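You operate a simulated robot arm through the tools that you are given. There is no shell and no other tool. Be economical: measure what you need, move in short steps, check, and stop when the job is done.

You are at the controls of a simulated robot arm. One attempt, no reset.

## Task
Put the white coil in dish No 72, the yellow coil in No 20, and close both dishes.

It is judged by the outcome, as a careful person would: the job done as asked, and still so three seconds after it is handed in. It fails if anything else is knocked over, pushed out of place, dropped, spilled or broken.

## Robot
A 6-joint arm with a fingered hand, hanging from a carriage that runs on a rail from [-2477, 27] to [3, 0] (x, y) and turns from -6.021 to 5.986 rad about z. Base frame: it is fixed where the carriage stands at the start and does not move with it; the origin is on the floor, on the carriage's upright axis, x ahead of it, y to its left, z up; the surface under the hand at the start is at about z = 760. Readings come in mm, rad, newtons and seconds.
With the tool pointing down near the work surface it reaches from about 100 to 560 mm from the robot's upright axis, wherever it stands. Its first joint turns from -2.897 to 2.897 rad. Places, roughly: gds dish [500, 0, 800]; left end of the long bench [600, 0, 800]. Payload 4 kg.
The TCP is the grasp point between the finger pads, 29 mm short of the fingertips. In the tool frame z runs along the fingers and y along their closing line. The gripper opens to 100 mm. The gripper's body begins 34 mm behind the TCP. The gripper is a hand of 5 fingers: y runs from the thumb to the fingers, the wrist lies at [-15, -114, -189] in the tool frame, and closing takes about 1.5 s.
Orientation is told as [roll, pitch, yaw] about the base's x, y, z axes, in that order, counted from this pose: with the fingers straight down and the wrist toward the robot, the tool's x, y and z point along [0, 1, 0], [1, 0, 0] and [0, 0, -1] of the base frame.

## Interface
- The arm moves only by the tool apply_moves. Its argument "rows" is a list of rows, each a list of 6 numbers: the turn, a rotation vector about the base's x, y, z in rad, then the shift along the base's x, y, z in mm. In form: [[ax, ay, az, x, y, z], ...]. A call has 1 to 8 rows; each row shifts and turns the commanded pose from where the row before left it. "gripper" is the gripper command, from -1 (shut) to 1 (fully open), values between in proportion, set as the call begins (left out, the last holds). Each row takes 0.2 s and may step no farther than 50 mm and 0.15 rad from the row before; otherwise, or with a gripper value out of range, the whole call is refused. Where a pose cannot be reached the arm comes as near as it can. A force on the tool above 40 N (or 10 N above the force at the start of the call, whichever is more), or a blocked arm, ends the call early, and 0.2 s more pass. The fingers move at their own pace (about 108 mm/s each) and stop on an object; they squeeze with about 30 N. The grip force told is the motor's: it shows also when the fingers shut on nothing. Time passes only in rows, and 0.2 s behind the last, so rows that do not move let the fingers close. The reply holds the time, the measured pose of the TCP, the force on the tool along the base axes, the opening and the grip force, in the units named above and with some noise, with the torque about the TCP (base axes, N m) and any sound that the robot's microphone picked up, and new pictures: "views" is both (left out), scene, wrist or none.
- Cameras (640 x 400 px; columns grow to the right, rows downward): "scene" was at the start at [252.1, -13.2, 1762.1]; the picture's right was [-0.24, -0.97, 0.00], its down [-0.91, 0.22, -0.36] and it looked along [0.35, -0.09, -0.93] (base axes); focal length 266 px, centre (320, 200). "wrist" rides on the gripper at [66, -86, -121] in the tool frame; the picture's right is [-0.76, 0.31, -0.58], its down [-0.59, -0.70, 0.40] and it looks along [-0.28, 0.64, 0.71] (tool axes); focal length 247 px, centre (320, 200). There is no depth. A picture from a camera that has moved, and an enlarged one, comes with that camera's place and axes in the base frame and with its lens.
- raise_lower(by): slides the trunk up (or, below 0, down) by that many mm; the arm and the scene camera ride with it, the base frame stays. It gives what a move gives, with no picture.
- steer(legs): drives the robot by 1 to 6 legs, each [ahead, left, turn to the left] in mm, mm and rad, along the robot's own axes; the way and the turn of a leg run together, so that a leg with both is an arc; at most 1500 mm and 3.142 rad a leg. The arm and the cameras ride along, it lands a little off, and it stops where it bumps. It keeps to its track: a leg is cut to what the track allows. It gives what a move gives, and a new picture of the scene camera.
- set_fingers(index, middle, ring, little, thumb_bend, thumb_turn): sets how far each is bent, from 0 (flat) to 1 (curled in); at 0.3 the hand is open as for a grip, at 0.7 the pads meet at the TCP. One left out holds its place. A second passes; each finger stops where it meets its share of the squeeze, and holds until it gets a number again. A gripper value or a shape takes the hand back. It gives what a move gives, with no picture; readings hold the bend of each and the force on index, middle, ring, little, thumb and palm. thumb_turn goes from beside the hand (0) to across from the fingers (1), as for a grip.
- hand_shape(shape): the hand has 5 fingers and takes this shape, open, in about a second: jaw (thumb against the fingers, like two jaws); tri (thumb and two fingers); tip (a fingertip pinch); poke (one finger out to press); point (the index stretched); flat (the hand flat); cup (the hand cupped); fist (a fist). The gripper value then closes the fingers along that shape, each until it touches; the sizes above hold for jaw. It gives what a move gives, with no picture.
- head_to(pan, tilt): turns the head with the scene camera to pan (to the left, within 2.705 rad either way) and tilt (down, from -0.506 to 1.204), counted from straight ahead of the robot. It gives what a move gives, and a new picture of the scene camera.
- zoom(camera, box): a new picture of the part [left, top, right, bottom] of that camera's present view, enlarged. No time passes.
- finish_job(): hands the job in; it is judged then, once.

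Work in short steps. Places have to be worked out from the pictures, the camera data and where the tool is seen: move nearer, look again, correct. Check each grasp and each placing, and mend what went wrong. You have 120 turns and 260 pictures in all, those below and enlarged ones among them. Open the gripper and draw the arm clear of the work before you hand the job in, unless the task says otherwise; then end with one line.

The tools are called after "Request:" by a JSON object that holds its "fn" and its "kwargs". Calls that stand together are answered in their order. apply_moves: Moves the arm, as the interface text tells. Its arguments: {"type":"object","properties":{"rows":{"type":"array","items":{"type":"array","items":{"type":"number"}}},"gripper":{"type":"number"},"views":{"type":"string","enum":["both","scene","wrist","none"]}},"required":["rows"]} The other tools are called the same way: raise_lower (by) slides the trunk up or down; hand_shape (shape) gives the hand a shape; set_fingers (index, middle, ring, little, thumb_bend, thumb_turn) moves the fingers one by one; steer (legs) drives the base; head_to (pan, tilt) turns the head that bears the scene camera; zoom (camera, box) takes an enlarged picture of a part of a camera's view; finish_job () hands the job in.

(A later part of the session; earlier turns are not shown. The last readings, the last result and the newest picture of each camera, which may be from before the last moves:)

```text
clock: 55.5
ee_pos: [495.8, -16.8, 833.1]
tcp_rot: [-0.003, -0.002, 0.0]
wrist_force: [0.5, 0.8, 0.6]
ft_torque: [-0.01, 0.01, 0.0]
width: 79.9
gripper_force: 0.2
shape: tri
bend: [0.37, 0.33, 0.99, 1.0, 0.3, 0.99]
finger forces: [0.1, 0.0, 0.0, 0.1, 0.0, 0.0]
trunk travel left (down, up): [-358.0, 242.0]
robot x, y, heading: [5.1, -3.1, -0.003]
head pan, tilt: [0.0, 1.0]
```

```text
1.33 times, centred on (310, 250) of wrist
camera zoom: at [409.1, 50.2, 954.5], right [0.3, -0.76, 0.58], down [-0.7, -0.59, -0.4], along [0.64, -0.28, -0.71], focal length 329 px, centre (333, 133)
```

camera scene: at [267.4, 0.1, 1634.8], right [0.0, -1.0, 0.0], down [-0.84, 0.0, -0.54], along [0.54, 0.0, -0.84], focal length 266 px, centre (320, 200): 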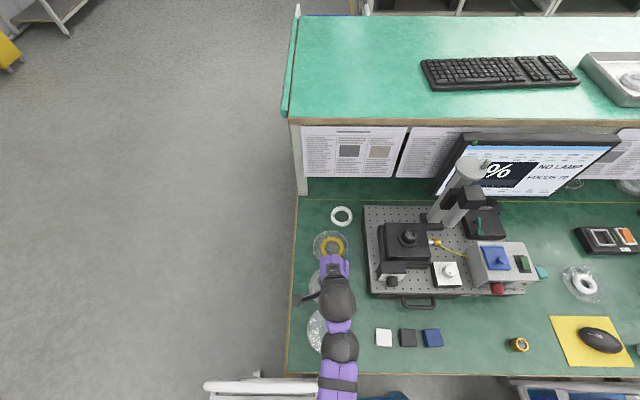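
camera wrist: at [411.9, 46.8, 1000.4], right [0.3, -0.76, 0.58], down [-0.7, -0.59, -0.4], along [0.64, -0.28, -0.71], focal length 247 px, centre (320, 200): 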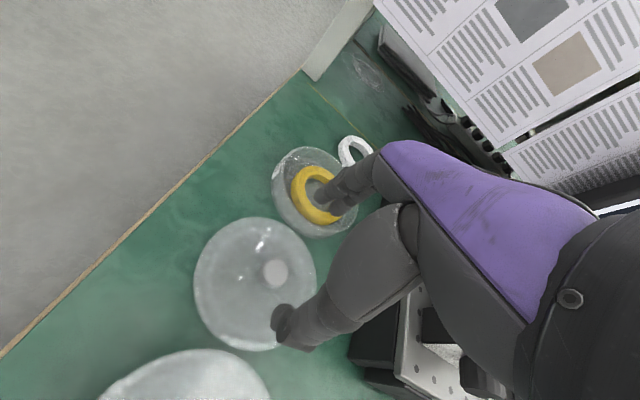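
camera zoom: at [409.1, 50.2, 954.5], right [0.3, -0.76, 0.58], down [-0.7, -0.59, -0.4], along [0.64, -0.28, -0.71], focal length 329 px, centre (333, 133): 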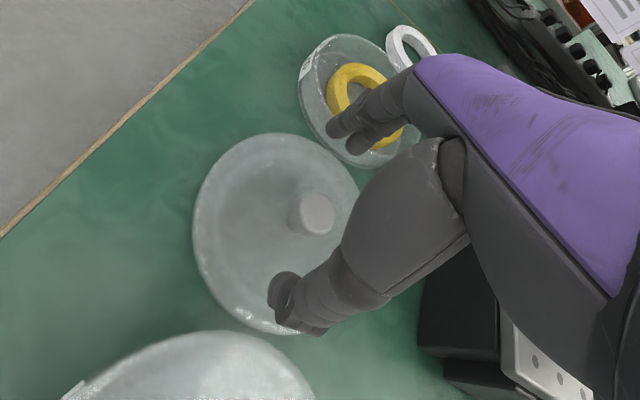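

Aligned. I'll narrow the opening a little to keep clear of dish 20's rim and descend to z≈803.

Request:
{"fn": "apply_moves", "kwargs": {"rows": [[0, 0, 0, -1, 0, -10], [0, 0, 0, 0, 0, -12], [0, 0, 0, 0, 0, -8]], "gripper": 0.3, "views": "none"}}

Request:
{"fn": "zoom", "kwargs": {"camera": "wrist", "box": [180, 100, 440, 400]}}

```text
clock: 56.3
ee_pos: [495.4, -16.4, 804.4]
tcp_rot: [-0.002, -0.005, 0.001]
wrist_force: [-0.4, 0.2, 0.5]
ft_torque: [-0.01, 0.03, 0.02]
width: 65.4
gripper_force: 0.1
shape: tri
bend: [0.4, 0.37, 0.99, 1.0, 0.3, 0.99]
finger forces: [0.1, 0.0, 0.0, 0.1, 0.0, 0.0]
trunk travel left (down, up): [-358.0, 242.0]
robot x, y, heading: [2.6, 0.6, -0.005]
head pan, tilt: [0.0, 1.0]
```

```text
1.33 times, centred on (310, 250) of wrist
camera zoom: at [408.7, 50.2, 924.9], right [0.3, -0.76, 0.58], down [-0.7, -0.59, -0.4], along [0.64, -0.28, -0.71], focal length 329 px, centre (333, 133)
```

zoom: 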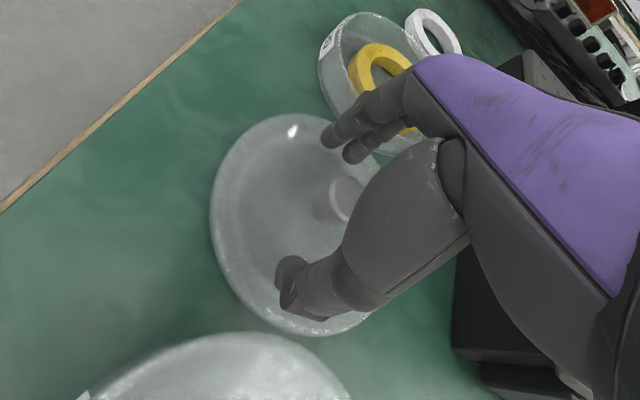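

Knob centre measures y≈-20. I'll nudge y by +3 and close gently in steps.

Request:
{"fn": "apply_moves", "kwargs": {"rows": [[0, 0, 0, 0, 3, -2], [0, 0, 0, 0, 0, 0], [0, 0, 0, 0, 0, 0], [0, 0, 0, 0, 0, 0]], "gripper": -0.3, "views": "none"}}

Request:
{"fn": "zoom", "kwargs": {"camera": "wrist", "box": [180, 100, 440, 400]}}

```text
clock: 57.3
ee_pos: [494.9, -13.6, 801.4]
tcp_rot: [-0.002, -0.004, 0.0]
wrist_force: [0.3, -0.2, -0.3]
ft_torque: [-0.02, 0.01, -0.01]
width: 35.7
gripper_force: 0.0
shape: tri
bend: [0.46, 0.49, 0.99, 1.0, 0.43, 1.0]
finger forces: [0.1, 0.0, 0.0, 0.0, 0.0, 0.0]
trunk travel left (down, up): [-358.0, 242.0]
robot x, y, heading: [2.4, 2.5, -0.001]
head pan, tilt: [0.0, 1.0]
```

```text
1.33 times, centred on (310, 250) of wrist
camera zoom: at [407.9, 52.9, 923.3], right [0.3, -0.76, 0.58], down [-0.7, -0.59, -0.4], along [0.64, -0.28, -0.71], focal length 329 px, centre (333, 133)
```

zoom: 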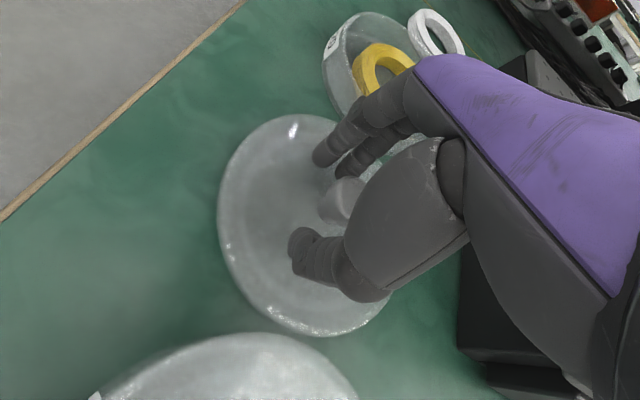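

At tip level the knob stem sits ~4 mm to the -y side of the pinch, so I'll shift back and close.

Request:
{"fn": "apply_moves", "kwargs": {"rows": [[0, 0, 0, 0, -5, 0], [0, 0, 0, 0, 0, 0]], "views": "none"}}

Request:
{"fn": "apply_moves", "kwargs": {"rows": [[0, 0, 0, 0, 0, 0], [0, 0, 0, 0, 0, 0], [0, 0, 0, 0, 0, 0], [0, 0, 0, 0, 0, 0]], "gripper": -0.7, "views": "none"}}

Request:
{"fn": "zoom", "kwargs": {"camera": "wrist", "box": [180, 100, 440, 400]}}

```text
clock: 57.9
ee_pos: [495.1, -18.7, 801.4]
tcp_rot: [-0.001, -0.002, 0.0]
wrist_force: [0.3, 0.0, -1.0]
ft_torque: [0.0, 0.01, -0.02]
width: 35.3
gripper_force: 0.1
shape: tri
bend: [0.46, 0.49, 0.99, 1.0, 0.43, 1.0]
finger forces: [0.1, 0.0, 0.0, 0.1, 0.0, 0.1]
trunk travel left (down, up): [-358.0, 242.0]
robot x, y, heading: [-2.1, -0.8, 0.003]
head pan, tilt: [0.0, 1.0]
```

```text
clock: 58.9
ee_pos: [494.6, -18.7, 801.6]
tcp_rot: [-0.001, -0.003, -0.001]
wrist_force: [-0.4, 0.6, 0.1]
ft_torque: [0.02, 0.01, 0.01]
width: 15.4
gripper_force: 0.1
shape: tri
bend: [0.63, 0.59, 0.99, 1.0, 0.56, 1.0]
finger forces: [0.0, 1.1, 0.1, 0.0, 1.2, 0.0]
trunk travel left (down, up): [-358.0, 242.0]
robot x, y, heading: [-1.2, -0.7, 0.002]
head pan, tilt: [0.0, 1.0]
```

```text
1.33 times, centred on (310, 250) of wrist
camera zoom: at [407.8, 47.6, 922.9], right [0.3, -0.76, 0.58], down [-0.7, -0.59, -0.4], along [0.64, -0.28, -0.71], focal length 329 px, centre (333, 133)
```

zoom: 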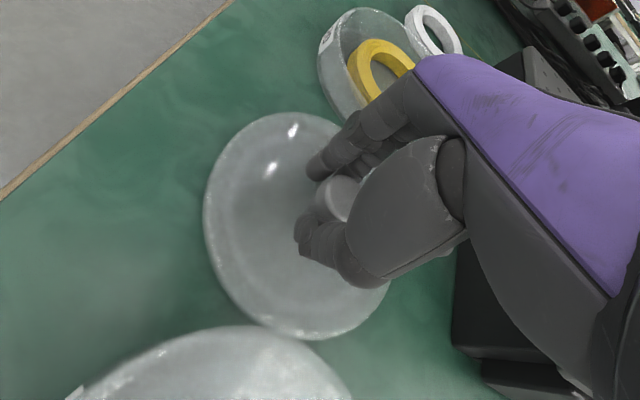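

Middle and thumb touch the knob but the index passes beside it. I'll reopen slightly, shift 7 mm toward -y, and reclose.

Request:
{"fn": "apply_moves", "kwargs": {"rows": [[0, 0, 0, 0, 0, 0], [0, 0, 0, 0, 0, 0], [0, 0, 0, 0, -7, 0]], "gripper": -0.2, "views": "none"}}

Request:
{"fn": "apply_moves", "kwargs": {"rows": [[0, 0, 0, 0, 0, 0], [0, 0, 0, 0, 0, 0], [0, 0, 0, 0, 0, 0], [0, 0, 0, 0, 0, 0]], "gripper": -0.6, "views": "none"}}

Request:
{"fn": "zoom", "kwargs": {"camera": "wrist", "box": [180, 100, 440, 400]}}

```text
clock: 59.7
ee_pos: [493.3, -25.4, 801.6]
tcp_rot: [-0.003, -0.004, 0.001]
wrist_force: [0.5, 1.2, 0.5]
ft_torque: [0.02, -0.02, -0.01]
width: 39.7
gripper_force: 0.0
shape: tri
bend: [0.44, 0.47, 0.99, 1.0, 0.41, 1.0]
finger forces: [0.1, 0.0, 0.0, 0.0, 0.1, 0.1]
trunk travel left (down, up): [-358.0, 242.0]
robot x, y, heading: [3.5, 0.5, -0.003]
head pan, tilt: [0.0, 1.0]
```

```text
clock: 60.7
ee_pos: [495.7, -25.7, 802.3]
tcp_rot: [-0.001, -0.002, 0.001]
wrist_force: [-0.4, -0.6, -1.4]
ft_torque: [0.0, 0.0, 0.01]
width: 20.3
gripper_force: 0.0
shape: tri
bend: [0.56, 0.57, 0.99, 1.0, 0.52, 1.0]
finger forces: [0.2, 0.0, 0.0, 0.0, 0.5, 0.1]
trunk travel left (down, up): [-358.0, 242.0]
robot x, y, heading: [-0.4, -3.5, -0.001]
head pan, tilt: [0.0, 1.0]
```

```text
1.33 times, centred on (310, 250) of wrist
camera zoom: at [407.7, 40.5, 923.0], right [0.3, -0.76, 0.58], down [-0.7, -0.59, -0.4], along [0.64, -0.28, -0.71], focal length 329 px, centre (333, 133)
```

zoom: 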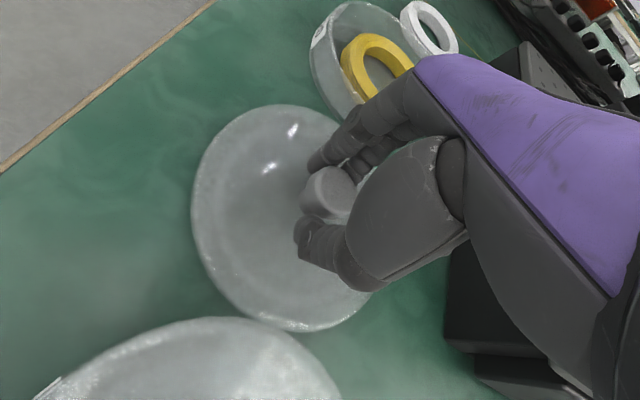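

Index and thumb now contact. Closing firmly.

Request:
{"fn": "apply_moves", "kwargs": {"rows": [[0, 0, 0, 0, 2, 0], [0, 0, 0, 0, 0, 0], [0, 0, 0, 0, 0, 0], [0, 0, 0, 0, 0, 0]], "gripper": -1, "views": "none"}}

Request:
{"fn": "zoom", "kwargs": {"camera": "wrist", "box": [180, 100, 440, 400]}}

```text
clock: 61.7
ee_pos: [494.2, -23.6, 802.4]
tcp_rot: [-0.001, -0.005, -0.001]
wrist_force: [-0.3, -0.6, 0.2]
ft_torque: [0.03, 0.03, 0.0]
width: 16.9
gripper_force: 30.0
shape: tri
bend: [0.62, 0.74, 1.0, 1.0, 0.54, 1.0]
finger forces: [13.5, 12.9, 0.0, 0.0, 29.0, 0.0]
trunk travel left (down, up): [-358.0, 242.0]
robot x, y, heading: [6.3, -0.4, -0.002]
head pan, tilt: [0.0, 1.0]
```

```text
1.33 times, centred on (310, 250) of wrist
camera zoom: at [408.2, 42.7, 923.2], right [0.3, -0.76, 0.58], down [-0.7, -0.59, -0.4], along [0.64, -0.28, -0.71], focal length 329 px, centre (333, 133)
```

zoom: 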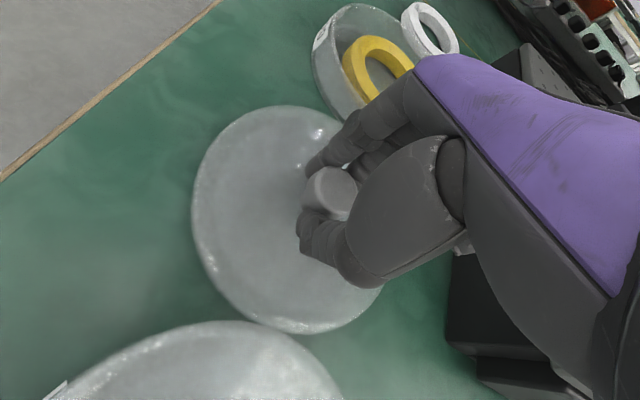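

Three contacts (13.5/12.9/29 N) on the knob stem. Lifting the lid gently and checking.

Request:
{"fn": "apply_moves", "kwargs": {"rows": [[0, 0, 0, 0, 0, 8], [0, 0, 0, 0, 0, 12], [0, 0, 0, 0, 0, 20], [0, 0, 0, 0, 0, 20]]}}

Request:
{"fn": "zoom", "kwargs": {"camera": "wrist", "box": [180, 100, 440, 400]}}

```text
clock: 62.7
ee_pos: [496.0, -22.8, 860.2]
tcp_rot: [0.0, -0.003, -0.003]
wrist_force: [0.8, 0.1, -1.2]
ft_torque: [0.01, -0.01, 0.05]
width: 17.4
gripper_force: 29.7
shape: tri
bend: [0.62, 0.74, 1.0, 1.0, 0.54, 1.0]
finger forces: [13.6, 13.5, 0.0, 0.0, 29.3, 0.0]
trunk travel left (down, up): [-358.0, 242.0]
robot x, y, heading: [-1.4, -1.5, 0.007]
head pan, tilt: [0.0, 1.0]
camera scene: at [267.5, 0.0, 1634.7], right [0.0, -1.0, 0.0], down [-0.84, 0.0, -0.54], along [0.54, 0.0, -0.84], focal length 266 px, centre (320, 200)
camera wrist: at [409.5, 42.8, 982.3], right [0.3, -0.76, 0.58], down [-0.7, -0.59, -0.4], along [0.64, -0.28, -0.71], focal length 247 px, centre (320, 200)
```

scene: 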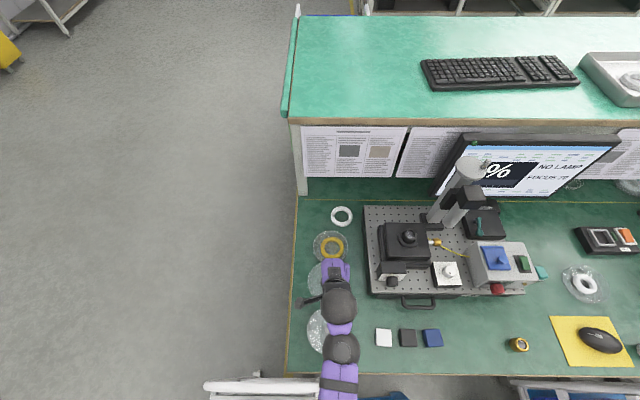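
wrist: 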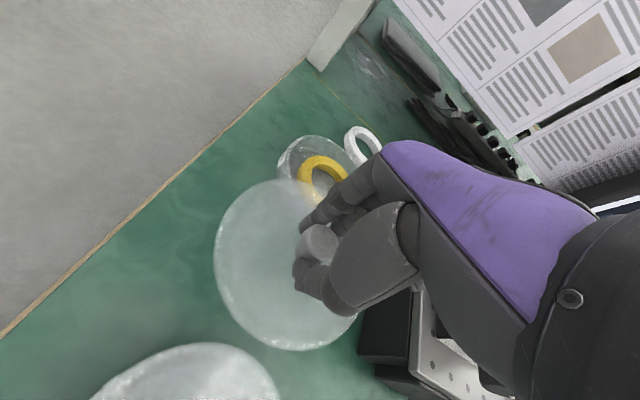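

```text
1.33 times, centred on (310, 250) of wrist
camera zoom: at [409.5, 42.8, 982.3], right [0.3, -0.76, 0.58], down [-0.7, -0.59, -0.4], along [0.64, -0.28, -0.71], focal length 329 px, centre (333, 133)
```

zoom: 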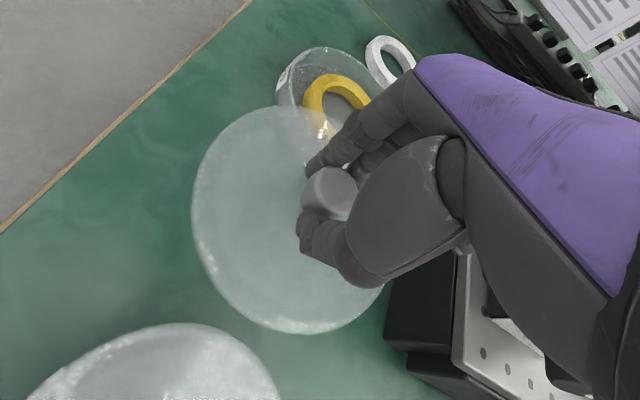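

Lid is held level; its centre is about (+1, +1) mm from the TCP. I'll re-measure dish 20 from the scene camera.

Request:
{"fn": "zoom", "kwargs": {"camera": "scene", "box": [300, 200, 370, 275]}}

Request:
{"fn": "zoom", "kwargs": {"camera": "wrist", "box": [260, 120, 400, 220]}}

```text
5.33 times, centred on (335, 238) of scene
camera zoom: at [267.5, 0.0, 1634.7], right [0.0, -1.0, 0.0], down [-0.84, 0.0, -0.54], along [0.54, 0.0, -0.84], focal length 1421 px, centre (240, 0)
```

zoom: 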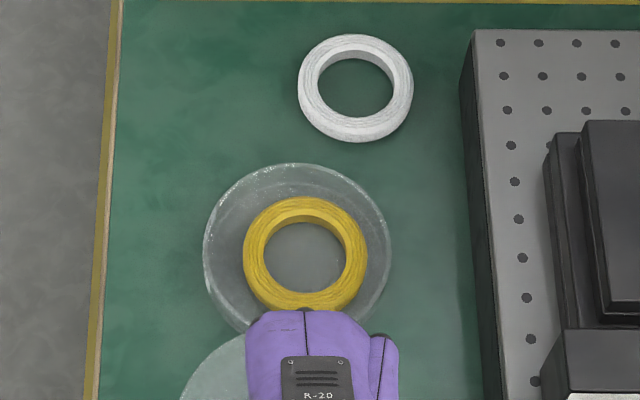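

```text
4.00 times, centred on (330, 170) of wrist
camera zoom: at [409.5, 42.8, 982.3], right [0.3, -0.76, 0.58], down [-0.7, -0.59, -0.4], along [0.64, -0.28, -0.71], focal length 988 px, centre (280, 320)
```

zoom: 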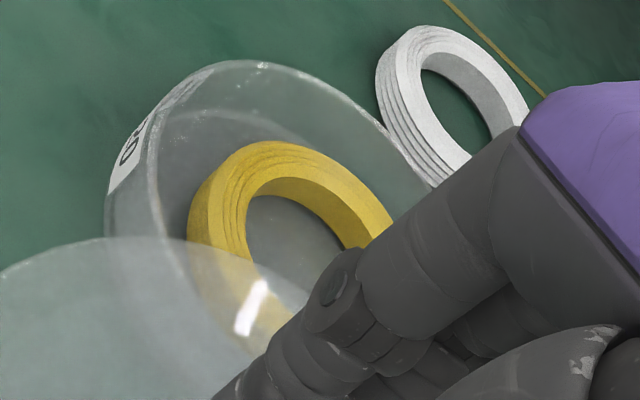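

Dish 20 centre is ≈(629, -35). I'll carry the lid over it at z≈865.

Request:
{"fn": "apply_moves", "kwargs": {"rows": [[0, 0, 0, 30, -3, 5], [0, 0, 0, 35, -4, 0], [0, 0, 0, 35, -3, 0], [0, 0, 0, 32, -3, 0]]}}

Request:
{"fn": "zoom", "kwargs": {"camera": "wrist", "box": [180, 100, 440, 400]}}

```text
clock: 63.7
ee_pos: [628.4, -36.7, 866.2]
tcp_rot: [0.0, -0.003, 0.001]
wrist_force: [-1.5, 0.5, -0.5]
ft_torque: [0.0, 0.02, -0.02]
width: 17.2
gripper_force: 29.7
shape: tri
bend: [0.62, 0.74, 1.0, 1.0, 0.54, 1.0]
finger forces: [13.8, 14.7, 0.0, 0.1, 31.7, 0.0]
trunk travel left (down, up): [-358.0, 242.0]
robot x, y, heading: [1.4, 2.8, 0.004]
head pan, tilt: [0.0, 1.0]
camera scene: at [267.6, 0.0, 1634.8], right [0.0, -1.0, 0.0], down [-0.84, 0.0, -0.54], along [0.54, 0.0, -0.84], focal length 266 px, centre (320, 200)
camera wrist: at [541.4, 28.9, 987.7], right [0.3, -0.76, 0.58], down [-0.7, -0.59, -0.4], along [0.64, -0.28, -0.71], focal length 247 px, centre (320, 200)
```

scene: 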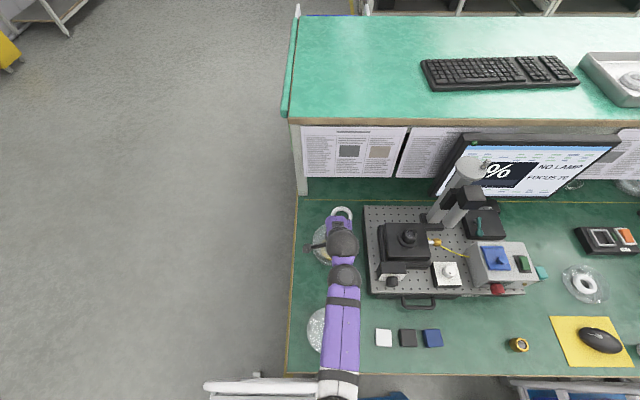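
wrist: 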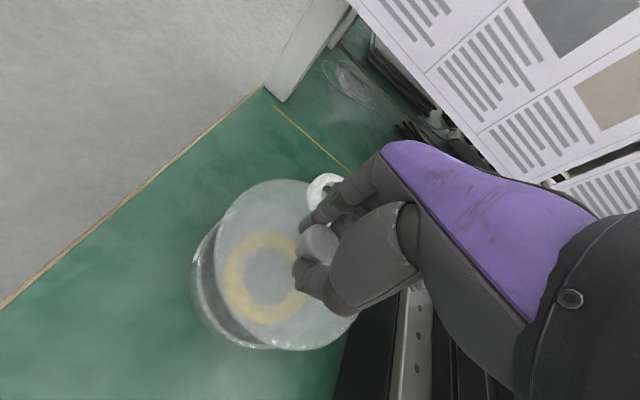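

```text
1.33 times, centred on (310, 250) of wrist
camera zoom: at [541.4, 28.9, 987.7], right [0.3, -0.76, 0.58], down [-0.7, -0.59, -0.4], along [0.64, -0.28, -0.71], focal length 329 px, centre (333, 133)
```

zoom: 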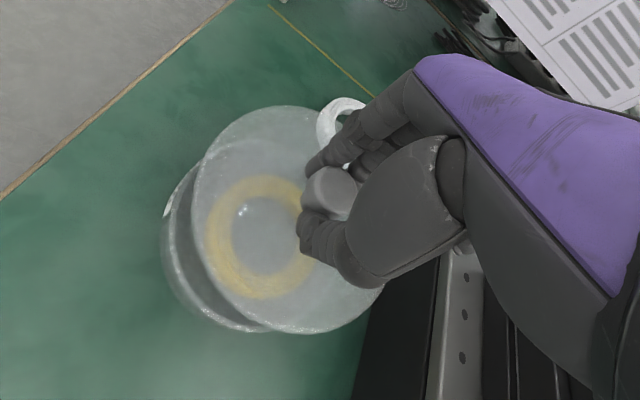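

Lower to z≈832 (lid ~8 mm over the rim) and compare outlines.

Request:
{"fn": "apply_moves", "kwargs": {"rows": [[0, 0, 0, 0, 0, -20], [0, 0, 0, 0, 0, -14]], "views": "none"}}

Request:
{"fn": "zoom", "kwargs": {"camera": "wrist", "box": [180, 140, 400, 340]}}

Request:
{"fn": "zoom", "kwargs": {"camera": "scene", "box": [300, 200, 370, 275]}}

```text
clock: 64.3
ee_pos: [630.0, -35.8, 834.1]
tcp_rot: [-0.002, -0.005, 0.001]
wrist_force: [-1.0, 0.5, 0.2]
ft_torque: [0.0, 0.02, -0.03]
width: 17.2
gripper_force: 30.6
shape: tri
bend: [0.62, 0.74, 1.0, 1.0, 0.54, 1.0]
finger forces: [13.9, 15.0, 0.0, 0.0, 32.1, 0.0]
trunk travel left (down, up): [-358.0, 242.0]
robot x, y, heading: [1.9, -1.0, -0.002]
head pan, tilt: [0.0, 1.0]
```

```text
2.00 times, centred on (290, 240) of wrist
camera zoom: at [542.6, 30.5, 955.1], right [0.3, -0.76, 0.58], down [-0.7, -0.59, -0.4], along [0.64, -0.28, -0.71], focal length 494 px, centre (380, 120)
```

zoom: 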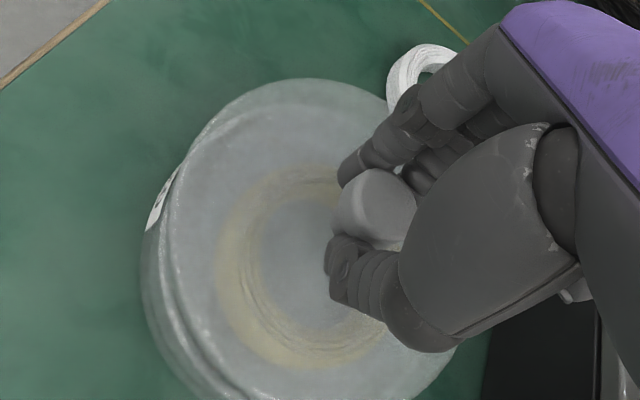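

```text
5.33 times, centred on (335, 238) of scene
camera zoom: at [267.4, 0.0, 1634.7], right [0.0, -1.0, 0.0], down [-0.84, 0.0, -0.54], along [0.54, 0.0, -0.84], focal length 1421 px, centre (240, 0)
```

zoom: 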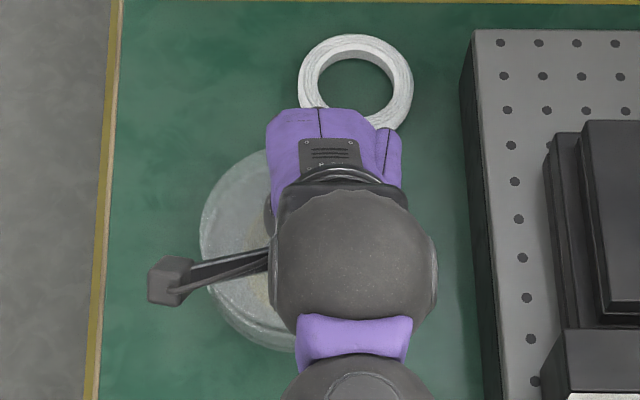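

Outlines are concentric within ~2 mm. Lowering until contact.

Request:
{"fn": "apply_moves", "kwargs": {"rows": [[0, 0, 0, -1.5, 0, -4], [0, 0, 0, 0, 0, -3]], "views": "none"}}

Request:
{"fn": "apply_moves", "kwargs": {"rows": [[0, 0, 0, 0, 0, -2]], "views": "none"}}

Request:
{"fn": "zoom", "kwargs": {"camera": "wrist", "box": [160, 140, 400, 360]}}

```text
clock: 64.9
ee_pos: [626.5, -36.8, 826.4]
tcp_rot: [-0.001, -0.005, 0.0]
wrist_force: [-0.4, -0.7, 0.8]
ft_torque: [0.02, 0.02, -0.01]
width: 17.2
gripper_force: 30.2
shape: tri
bend: [0.62, 0.74, 1.0, 1.0, 0.54, 1.0]
finger forces: [13.7, 14.7, 0.0, 0.1, 33.6, 0.0]
trunk travel left (down, up): [-358.0, 242.0]
robot x, y, heading: [-2.9, 0.1, 0.002]
head pan, tilt: [0.0, 1.0]
```

```text
clock: 65.3
ee_pos: [626.7, -37.1, 824.7]
tcp_rot: [0.001, -0.007, 0.001]
wrist_force: [-5.1, 1.5, 11.9]
ft_torque: [0.22, 0.54, 0.06]
width: 17.2
gripper_force: 30.1
shape: tri
bend: [0.62, 0.63, 1.0, 1.0, 0.73, 1.0]
finger forces: [15.3, 12.3, 0.0, 0.0, 49.7, 0.0]
trunk travel left (down, up): [-358.0, 242.0]
robot x, y, heading: [-1.6, -0.6, 0.0]
head pan, tilt: [0.0, 1.0]
heard: snap
```

```text
1.82 times, centred on (280, 250) of wrist
camera zoom: at [540.0, 29.2, 946.6], right [0.3, -0.76, 0.58], down [-0.7, -0.59, -0.4], along [0.65, -0.28, -0.71], focal length 449 px, centre (393, 109)
```

zoom: 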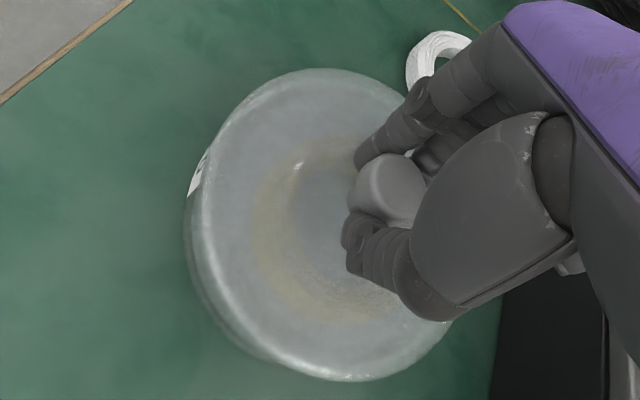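

Contact with a "snap" — the lid appears to have clicked in place. I'll open the fingers gradually and inspect.

Request:
{"fn": "apply_moves", "kwargs": {"rows": [[0, 0, 0, 0, 0, 0], [0, 0, 0, 0, 0, 0], [0, 0, 0, 0, 0, 0]], "gripper": 0.1, "views": "none"}}

Request:
{"fn": "apply_moves", "kwargs": {"rows": [[0, 0, 0, 0, 0, 20], [0, 0, 0, 0, 0, 30], [0, 0, 0, 0, 0, 20], [0, 0, 0, -35, 0, 0], [0, 0, 0, -35, 0, 0]]}}

Request:
{"fn": "zoom", "kwargs": {"camera": "wrist", "box": [180, 100, 420, 300]}}

Request:
{"fn": "zoom", "kwargs": {"camera": "scene", "box": [300, 200, 370, 275]}}

```text
clock: 66.1
ee_pos: [627.9, -37.8, 825.2]
tcp_rot: [-0.002, -0.007, -0.002]
wrist_force: [2.9, -0.4, 8.4]
ft_torque: [0.0, 0.02, -0.03]
width: 54.6
gripper_force: 0.1
shape: tri
bend: [0.39, 0.41, 0.99, 1.0, 0.35, 1.0]
finger forces: [0.0, 1.8, 0.0, 0.0, 6.2, 0.1]
trunk travel left (down, up): [-358.0, 242.0]
robot x, y, heading: [-0.4, 2.0, 0.0]
head pan, tilt: [0.0, 1.0]
```

```text
clock: 67.3
ee_pos: [556.2, -39.0, 895.6]
tcp_rot: [-0.002, -0.004, -0.002]
wrist_force: [0.2, 0.0, 0.0]
ft_torque: [0.0, -0.02, -0.02]
width: 54.7
gripper_force: 0.1
shape: tri
bend: [0.39, 0.41, 0.99, 1.0, 0.3, 1.0]
finger forces: [0.0, 0.1, 0.0, 0.1, 0.0, 0.1]
trunk travel left (down, up): [-358.0, 242.0]
robot x, y, heading: [-1.4, 0.7, 0.003]
head pan, tilt: [0.0, 1.0]
camera scene: at [267.3, 0.0, 1634.7], right [0.0, -1.0, 0.0], down [-0.84, 0.0, -0.54], along [0.54, 0.0, -0.84], focal length 266 px, centre (320, 200)
camera wrist: at [469.7, 28.2, 1017.1], right [0.3, -0.76, 0.58], down [-0.7, -0.59, -0.4], along [0.64, -0.28, -0.71], focal length 247 px, centre (320, 200)
```

scene: 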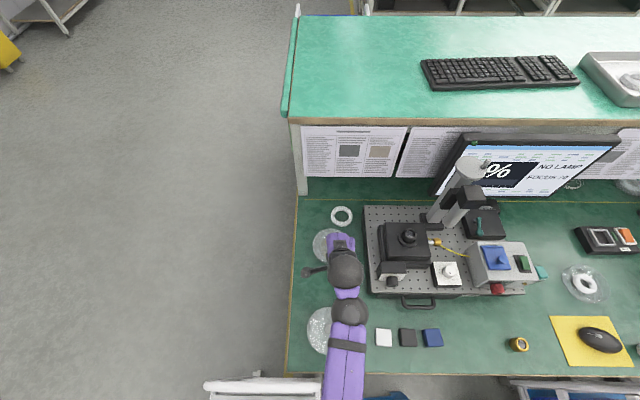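
wrist: 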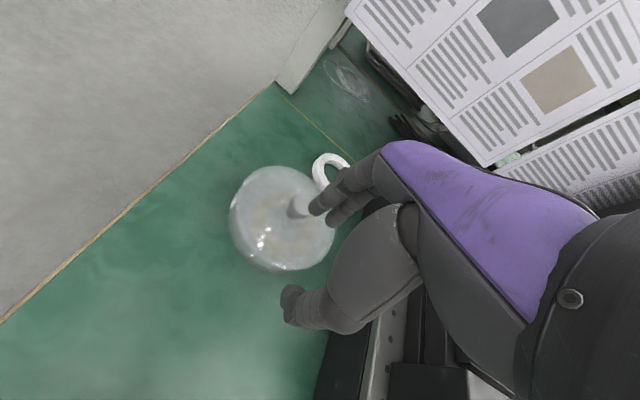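

```text
2.00 times, centred on (300, 200) of wrist
camera zoom: at [469.7, 28.2, 1017.1], right [0.3, -0.76, 0.58], down [-0.7, -0.59, -0.4], along [0.64, -0.28, -0.71], focal length 494 px, centre (360, 200)
```

zoom: 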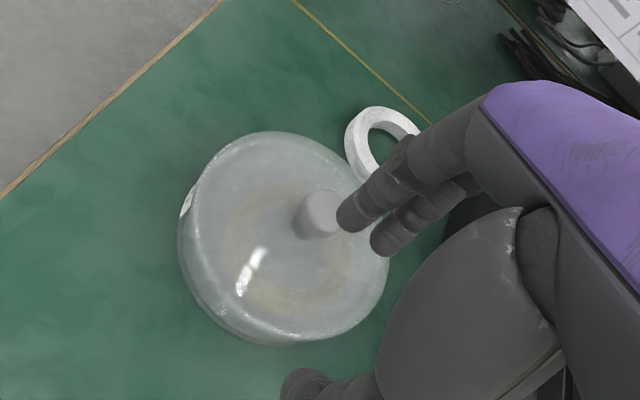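

```text
5.33 times, centred on (335, 238) of scene
camera zoom: at [267.3, 0.0, 1634.7], right [0.0, -1.0, 0.0], down [-0.84, 0.0, -0.54], along [0.54, 0.0, -0.84], focal length 1421 px, centre (240, 0)
```

zoom: 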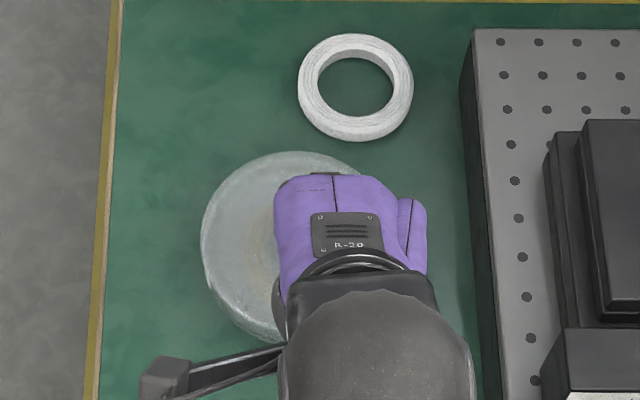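

Dish 20 is closed, with the coil visible inside. Next is the lid of No 72: raise the trunk and move over the front dish.

Request:
{"fn": "raise_lower", "kwargs": {"by": 125}}

Request:
{"fn": "apply_moves", "kwargs": {"rows": [[0, 0, 0, -40, 2, -20], [0, 0, 0, -40, 2, -25], [0, 0, 0, -40, 2, -30], [0, 0, 0, -40, 2, -30], [0, 0, 0, -30, 2, -20]]}}

Request:
{"fn": "zoom", "kwargs": {"camera": "wrist", "box": [180, 100, 440, 400]}}

```text
clock: 68.8
ee_pos: [558.3, -38.5, 1020.7]
tcp_rot: [-0.003, -0.003, 0.001]
wrist_force: [0.1, 1.1, 0.0]
ft_torque: [0.06, 0.0, 0.01]
width: 55.0
gripper_force: 0.0
shape: tri
bend: [0.39, 0.41, 0.99, 1.0, 0.3, 1.0]
finger forces: [0.0, 0.0, 0.0, 0.0, 0.1, 0.0]
trunk travel left (down, up): [-483.0, 117.0]
robot x, y, heading: [-2.0, -0.6, -0.002]
head pan, tilt: [0.0, 1.0]
```

```text
clock: 70.0
ee_pos: [365.5, -28.0, 893.2]
tcp_rot: [0.0, -0.004, 0.0]
wrist_force: [0.1, -0.7, -0.2]
ft_torque: [-0.03, 0.06, -0.03]
width: 55.1
gripper_force: 0.1
shape: tri
bend: [0.39, 0.41, 0.99, 1.0, 0.3, 1.0]
finger forces: [0.0, 0.1, 0.1, 0.0, 0.0, 0.0]
trunk travel left (down, up): [-483.0, 117.0]
robot x, y, heading: [0.3, 3.0, 0.003]
head pan, tilt: [0.0, 1.0]
camera scene: at [267.4, 0.0, 1759.8], right [0.0, -1.0, 0.0], down [-0.84, 0.0, -0.54], along [0.54, 0.0, -0.84], focal length 266 px, centre (320, 200)
camera wrist: at [279.7, 39.2, 1014.1], right [0.3, -0.76, 0.58], down [-0.7, -0.59, -0.4], along [0.64, -0.28, -0.71], focal length 247 px, centre (320, 200)
```

scene: 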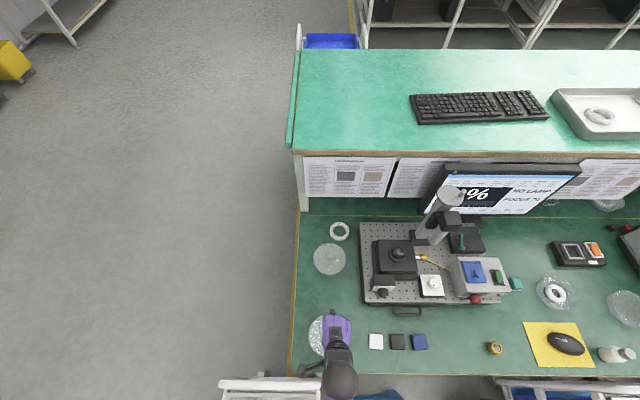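
wrist: 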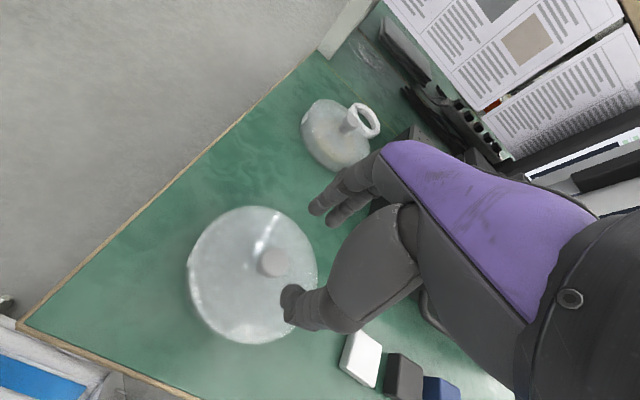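

```text
1.33 times, centred on (310, 250) of wrist
camera zoom: at [279.7, 39.2, 1014.1], right [0.3, -0.76, 0.58], down [-0.7, -0.59, -0.4], along [0.64, -0.28, -0.71], focal length 329 px, centre (333, 133)
```

zoom: 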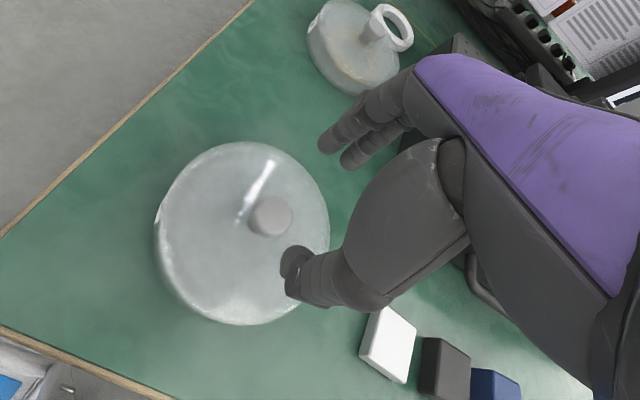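

Knob of No 72 is at about (365, -21), roughly 22 mm higher than the loose one. Descending over it.

Request:
{"fn": "apply_moves", "kwargs": {"rows": [[0, 0, 0, 0, 4, -25], [0, 0, 0, 0, 0, -20], [0, 0, 0, 0, 0, -10]], "gripper": 0.3, "views": "none"}}

Request:
{"fn": "zoom", "kwargs": {"camera": "wrist", "box": [180, 100, 440, 400]}}

```text
clock: 70.8
ee_pos: [369.2, -22.1, 840.3]
tcp_rot: [-0.002, -0.005, 0.001]
wrist_force: [0.5, 0.0, 0.0]
ft_torque: [0.04, 0.02, 0.0]
width: 64.6
gripper_force: 0.0
shape: tri
bend: [0.39, 0.37, 0.99, 1.0, 0.3, 0.99]
finger forces: [0.1, 0.1, 0.0, 0.0, 0.0, 0.0]
trunk travel left (down, up): [-483.0, 117.0]
robot x, y, heading: [1.2, 1.1, 0.001]
head pan, tilt: [0.0, 1.0]
```

```text
1.33 times, centred on (310, 250) of wrist
camera zoom: at [281.9, 43.7, 961.3], right [0.3, -0.76, 0.58], down [-0.7, -0.59, -0.4], along [0.64, -0.28, -0.71], focal length 329 px, centre (333, 133)
```

zoom: 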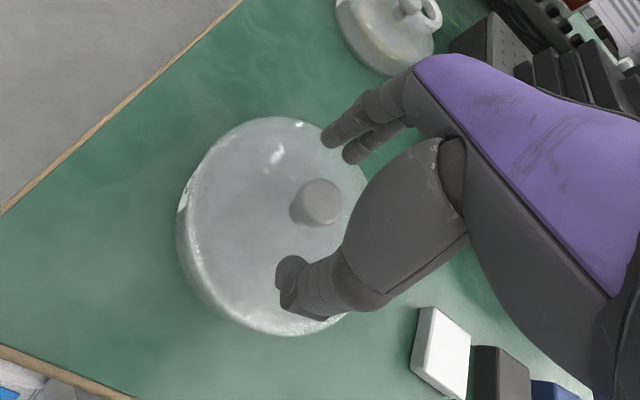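

Request:
{"fn": "apply_moves", "kwargs": {"rows": [[0, 0, 0, -4, -1, -8], [0, 0, 0, 0, 0, -8]], "views": "none"}}

Request:
{"fn": "apply_moves", "kwargs": {"rows": [[0, 0, 0, 0, 0, 0], [0, 0, 0, 0, 0, 0], [0, 0, 0, 0, 0, 0], [0, 0, 0, 0, 0, 0]], "gripper": -0.5, "views": "none"}}

Request:
{"fn": "zoom", "kwargs": {"camera": "wrist", "box": [180, 100, 440, 400]}}

```text
clock: 71.5
ee_pos: [365.5, -24.6, 825.2]
tcp_rot: [-0.003, -0.006, -0.001]
wrist_force: [-1.8, 0.9, 10.7]
ft_torque: [0.07, 0.5, 0.01]
width: 65.6
gripper_force: 0.0
shape: tri
bend: [0.39, 0.37, 0.99, 1.0, 0.3, 0.99]
finger forces: [0.0, 0.0, 0.0, 0.0, 10.8, 0.0]
trunk travel left (down, up): [-483.0, 117.0]
robot x, y, heading: [0.2, -0.6, -0.001]
head pan, tilt: [0.0, 1.0]
```

```text
clock: 72.5
ee_pos: [364.6, -22.7, 824.2]
tcp_rot: [-0.003, -0.002, -0.002]
wrist_force: [1.7, 0.0, 1.7]
ft_torque: [-0.03, 0.03, 0.06]
width: 21.4
gripper_force: 30.4
shape: tri
bend: [0.67, 0.73, 1.0, 1.0, 0.75, 1.0]
finger forces: [13.9, 18.3, 0.0, 0.0, 32.5, 0.0]
trunk travel left (down, up): [-483.0, 117.0]
robot x, y, heading: [1.1, 1.6, 0.001]
head pan, tilt: [0.0, 1.0]
```

```text
1.33 times, centred on (310, 250) of wrist
camera zoom: at [277.6, 42.3, 945.7], right [0.3, -0.76, 0.58], down [-0.7, -0.59, -0.4], along [0.64, -0.28, -0.71], focal length 329 px, centre (333, 133)
```

zoom: 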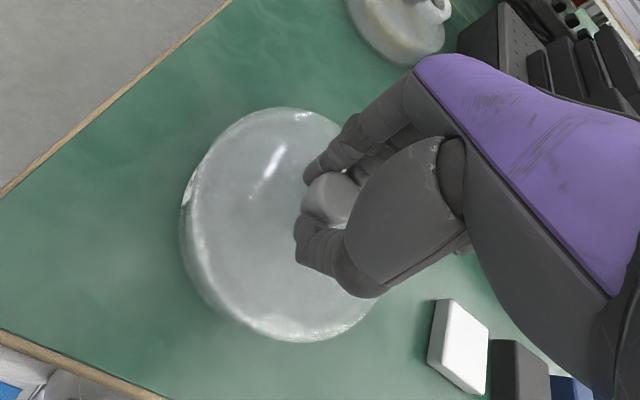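

The knob is gripped with three contacts. I'll lift slowly, watching the force in case the lid is snapped on.

Request:
{"fn": "apply_moves", "kwargs": {"rows": [[0, 0, 0, 0, 0, 2], [0, 0, 0, 0, 0, 2]], "gripper": -1, "views": "none"}}

Request:
{"fn": "apply_moves", "kwargs": {"rows": [[0, 0, 0, 0, 0, 3], [0, 0, 0, 0, 0, 3]], "views": "none"}}

Request:
{"fn": "zoom", "kwargs": {"camera": "wrist", "box": [180, 100, 440, 400]}}

```text
clock: 73.0
ee_pos: [363.0, -24.8, 829.0]
tcp_rot: [0.001, -0.002, 0.0]
wrist_force: [0.6, 0.6, -1.4]
ft_torque: [-0.03, 0.01, 0.0]
width: 21.4
gripper_force: 30.0
shape: tri
bend: [0.67, 0.73, 1.0, 1.0, 0.75, 1.0]
finger forces: [14.0, 17.2, 0.1, 0.0, 35.2, 0.1]
trunk travel left (down, up): [-483.0, 117.0]
robot x, y, heading: [-0.2, 1.0, 0.001]
head pan, tilt: [0.0, 1.0]
heard: snap
```

```text
clock: 73.7
ee_pos: [364.0, -25.2, 834.9]
tcp_rot: [-0.001, -0.002, -0.001]
wrist_force: [-0.1, -0.3, -1.4]
ft_torque: [-0.01, -0.02, 0.0]
width: 21.2
gripper_force: 30.3
shape: tri
bend: [0.67, 0.73, 1.0, 1.0, 0.75, 1.0]
finger forces: [14.2, 17.2, 0.0, 0.0, 35.2, 0.0]
trunk travel left (down, up): [-483.0, 117.0]
robot x, y, heading: [-4.2, 0.0, -0.002]
head pan, tilt: [0.0, 1.0]
```

```text
1.33 times, centred on (310, 250) of wrist
camera zoom: at [277.2, 41.7, 955.9], right [0.3, -0.76, 0.58], down [-0.7, -0.59, -0.4], along [0.64, -0.28, -0.71], focal length 329 px, centre (333, 133)
```

zoom: 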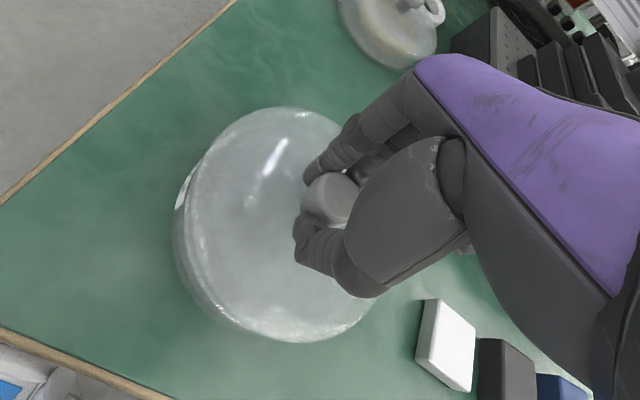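

Lid 72 came off (same snap sound, confirming that snap means seated or unseated). I'll carry it to the free spot in the middle, (496, -26).

Request:
{"fn": "apply_moves", "kwargs": {"rows": [[0, 0, 0, 0, 0, 20], [0, 0, 0, 0, 0, 20], [0, 0, 0, 33, 0, 0], [0, 0, 0, 33, 0, 0], [0, 0, 0, 33, 0, 0], [0, 0, 0, 33, 0, 0]]}}

Request:
{"fn": "zoom", "kwargs": {"camera": "wrist", "box": [180, 100, 440, 400]}}

Request:
{"fn": "zoom", "kwargs": {"camera": "scene", "box": [290, 220, 390, 370]}}

```text
clock: 75.0
ee_pos: [495.0, -24.4, 873.2]
tcp_rot: [-0.001, -0.003, 0.0]
wrist_force: [0.0, -0.2, -0.7]
ft_torque: [0.04, -0.03, 0.01]
width: 21.3
gripper_force: 30.0
shape: tri
bend: [0.67, 0.73, 1.0, 1.0, 0.75, 1.0]
finger forces: [14.7, 17.9, 0.0, 0.0, 36.5, 0.1]
trunk travel left (down, up): [-483.0, 117.0]
robot x, y, heading: [-3.3, -1.5, 0.003]
head pan, tilt: [0.0, 1.0]
camera scene: at [267.5, 0.0, 1759.7], right [0.0, -1.0, 0.0], down [-0.84, 0.0, -0.54], along [0.54, 0.0, -0.84], focal length 266 px, centre (320, 200)
camera wrist: at [408.9, 41.8, 995.2], right [0.3, -0.76, 0.58], down [-0.7, -0.59, -0.4], along [0.64, -0.28, -0.71], focal length 247 px, centre (320, 200)
```

scene: 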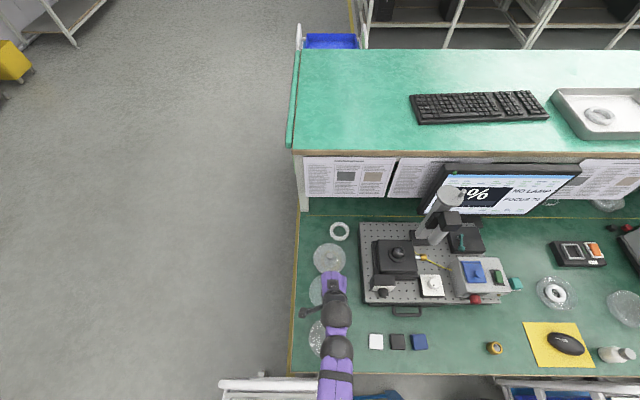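
wrist: 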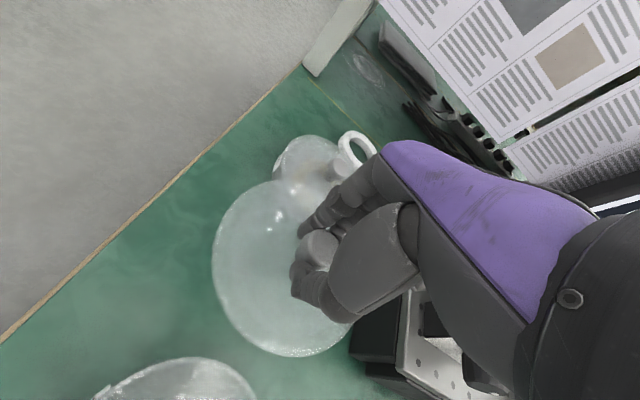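

```text
1.33 times, centred on (310, 250) of wrist
camera zoom: at [408.9, 41.8, 995.2], right [0.3, -0.76, 0.58], down [-0.7, -0.59, -0.4], along [0.64, -0.28, -0.71], focal length 329 px, centre (333, 133)
```

zoom: 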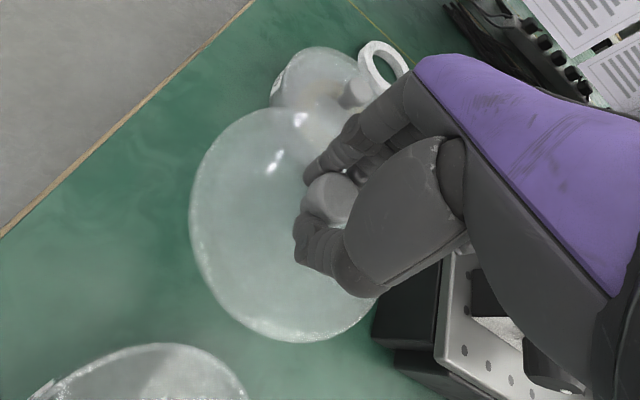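

```text
2.67 times, centred on (340, 295) of scene
camera zoom: at [267.5, 0.0, 1759.7], right [0.0, -1.0, 0.0], down [-0.84, 0.0, -0.54], along [0.54, 0.0, -0.84], focal length 710 px, centre (267, -53)
```

zoom: 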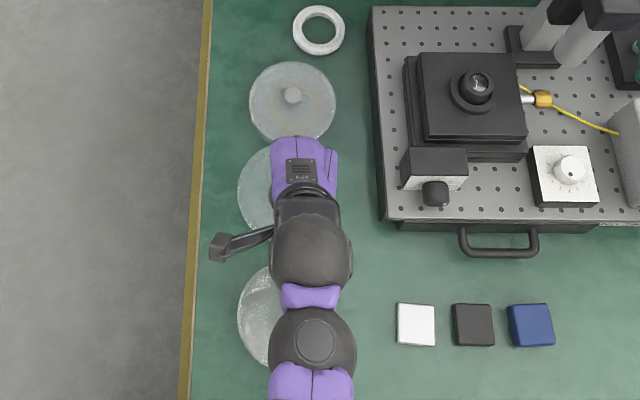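

Request:
{"fn": "apply_moves", "kwargs": {"rows": [[0, 0, 0, 1, 0, -25], [0, 0, 0, 0, 0, -25], [0, 0, 0, 0, 0, -12], [0, 0, 0, 0, 0, -6]], "views": "none"}}

Request:
{"fn": "apply_moves", "kwargs": {"rows": [[0, 0, 0, 0, 0, -2], [0, 0, 0, 0, 0, -1]], "views": "none"}}

Request:
{"fn": "zoom", "kwargs": {"camera": "wrist", "box": [180, 100, 440, 400]}}

```text
clock: 76.0
ee_pos: [497.3, -23.3, 805.3]
tcp_rot: [-0.002, -0.005, -0.001]
wrist_force: [0.3, -1.0, 0.4]
ft_torque: [-0.02, -0.01, -0.03]
width: 21.1
gripper_force: 29.8
shape: tri
bend: [0.67, 0.73, 1.0, 1.0, 0.75, 1.0]
finger forces: [14.9, 18.1, 0.0, 0.1, 36.3, 0.0]
trunk travel left (down, up): [-483.0, 117.0]
robot x, y, heading: [-3.2, -1.7, 0.0]
head pan, tilt: [0.0, 1.0]
```

```text
clock: 76.7
ee_pos: [496.7, -24.4, 802.7]
tcp_rot: [-0.001, -0.002, 0.001]
wrist_force: [0.1, -0.2, -0.4]
ft_torque: [-0.02, -0.02, 0.0]
width: 21.1
gripper_force: 30.5
shape: tri
bend: [0.67, 0.73, 1.0, 1.0, 0.75, 1.0]
finger forces: [14.9, 18.2, 0.0, 0.1, 36.4, 0.1]
trunk travel left (down, up): [-483.0, 117.0]
robot x, y, heading: [-0.0, -0.9, 0.002]
head pan, tilt: [0.0, 1.0]
```

```text
1.33 times, centred on (310, 250) of wrist
camera zoom: at [410.1, 42.4, 924.6], right [0.3, -0.76, 0.58], down [-0.7, -0.59, -0.4], along [0.64, -0.28, -0.71], focal length 329 px, centre (333, 133)
```

zoom: 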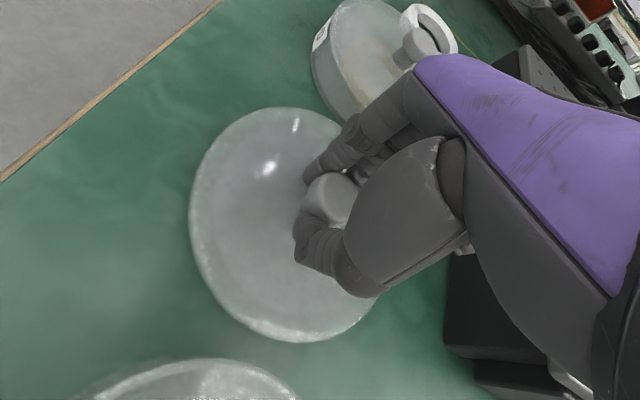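

No contact yet; continuing down in 1–2 mm steps.

Request:
{"fn": "apply_moves", "kwargs": {"rows": [[0, 0, 0, 0, 0, -1.5]], "views": "none"}}

Request:
{"fn": "apply_moves", "kwargs": {"rows": [[0, 0, 0, 0, 0, -1.5]], "views": "none"}}

```text
clock: 77.0
ee_pos: [496.5, -24.5, 801.6]
tcp_rot: [-0.003, -0.004, 0.001]
wrist_force: [-0.7, -0.4, 0.2]
ft_torque: [0.02, 0.02, 0.03]
width: 21.1
gripper_force: 30.1
shape: tri
bend: [0.67, 0.73, 1.0, 1.0, 0.75, 1.0]
finger forces: [15.0, 18.3, 0.0, 0.0, 36.5, 0.0]
trunk travel left (down, up): [-483.0, 117.0]
robot x, y, heading: [0.4, 0.8, 0.002]
head pan, tilt: [0.0, 1.0]
```

```text
clock: 77.5
ee_pos: [496.2, -24.3, 799.2]
tcp_rot: [-0.001, -0.003, -0.001]
wrist_force: [0.2, 0.2, 0.0]
ft_torque: [0.0, 0.01, -0.04]
width: 21.0
gripper_force: 30.4
shape: tri
bend: [0.67, 0.73, 1.0, 1.0, 0.75, 1.0]
finger forces: [15.0, 18.2, 0.0, 0.0, 36.4, 0.0]
trunk travel left (down, up): [-483.0, 117.0]
robot x, y, heading: [0.0, -3.3, -0.002]
head pan, tilt: [0.0, 1.0]
```

Request:
{"fn": "apply_moves", "kwargs": {"rows": [[0, 0, 0, 0, 0, -1.5]], "views": "none"}}

Request:
{"fn": "apply_moves", "kwargs": {"rows": [[0, 0, 0, 0, 0, -1.5]], "views": "none"}}

Request:
{"fn": "apply_moves", "kwargs": {"rows": [[0, 0, 0, 0, 0, -1.5]], "views": "none"}}

```text
clock: 77.8
ee_pos: [496.2, -24.2, 798.3]
tcp_rot: [-0.001, -0.004, 0.0]
wrist_force: [-0.9, -0.4, 2.7]
ft_torque: [0.04, 0.23, 0.0]
width: 21.2
gripper_force: 30.0
shape: tri
bend: [0.67, 0.73, 1.0, 1.0, 0.76, 1.0]
finger forces: [14.3, 18.3, 0.0, 0.1, 40.6, 0.0]
trunk travel left (down, up): [-483.0, 117.0]
robot x, y, heading: [1.0, 0.4, 0.003]
head pan, tilt: [0.0, 1.0]
```

```text
clock: 78.2
ee_pos: [497.1, -24.9, 799.5]
tcp_rot: [-0.003, -0.005, 0.0]
wrist_force: [-0.8, -0.4, 8.8]
ft_torque: [0.03, 0.44, 0.03]
width: 21.2
gripper_force: 30.2
shape: tri
bend: [0.67, 0.73, 1.0, 1.0, 0.76, 1.0]
finger forces: [14.4, 19.0, 0.0, 0.0, 44.9, 0.1]
trunk travel left (down, up): [-483.0, 117.0]
robot x, y, heading: [-0.5, -3.2, -0.0]
head pan, tilt: [0.0, 1.0]
```

```text
clock: 78.7
ee_pos: [498.3, -24.4, 797.9]
tcp_rot: [-0.001, -0.009, -0.002]
wrist_force: [-7.2, -0.7, 27.4]
ft_torque: [0.11, 0.79, 0.07]
width: 22.1
gripper_force: 30.1
shape: tri
bend: [0.67, 0.73, 1.0, 1.0, 0.76, 1.0]
finger forces: [13.9, 21.0, 0.0, 0.0, 55.8, 0.0]
trunk travel left (down, up): [-483.0, 117.0]
robot x, y, heading: [-1.7, -3.0, -0.0]
head pan, tilt: [0.0, 1.0]
```

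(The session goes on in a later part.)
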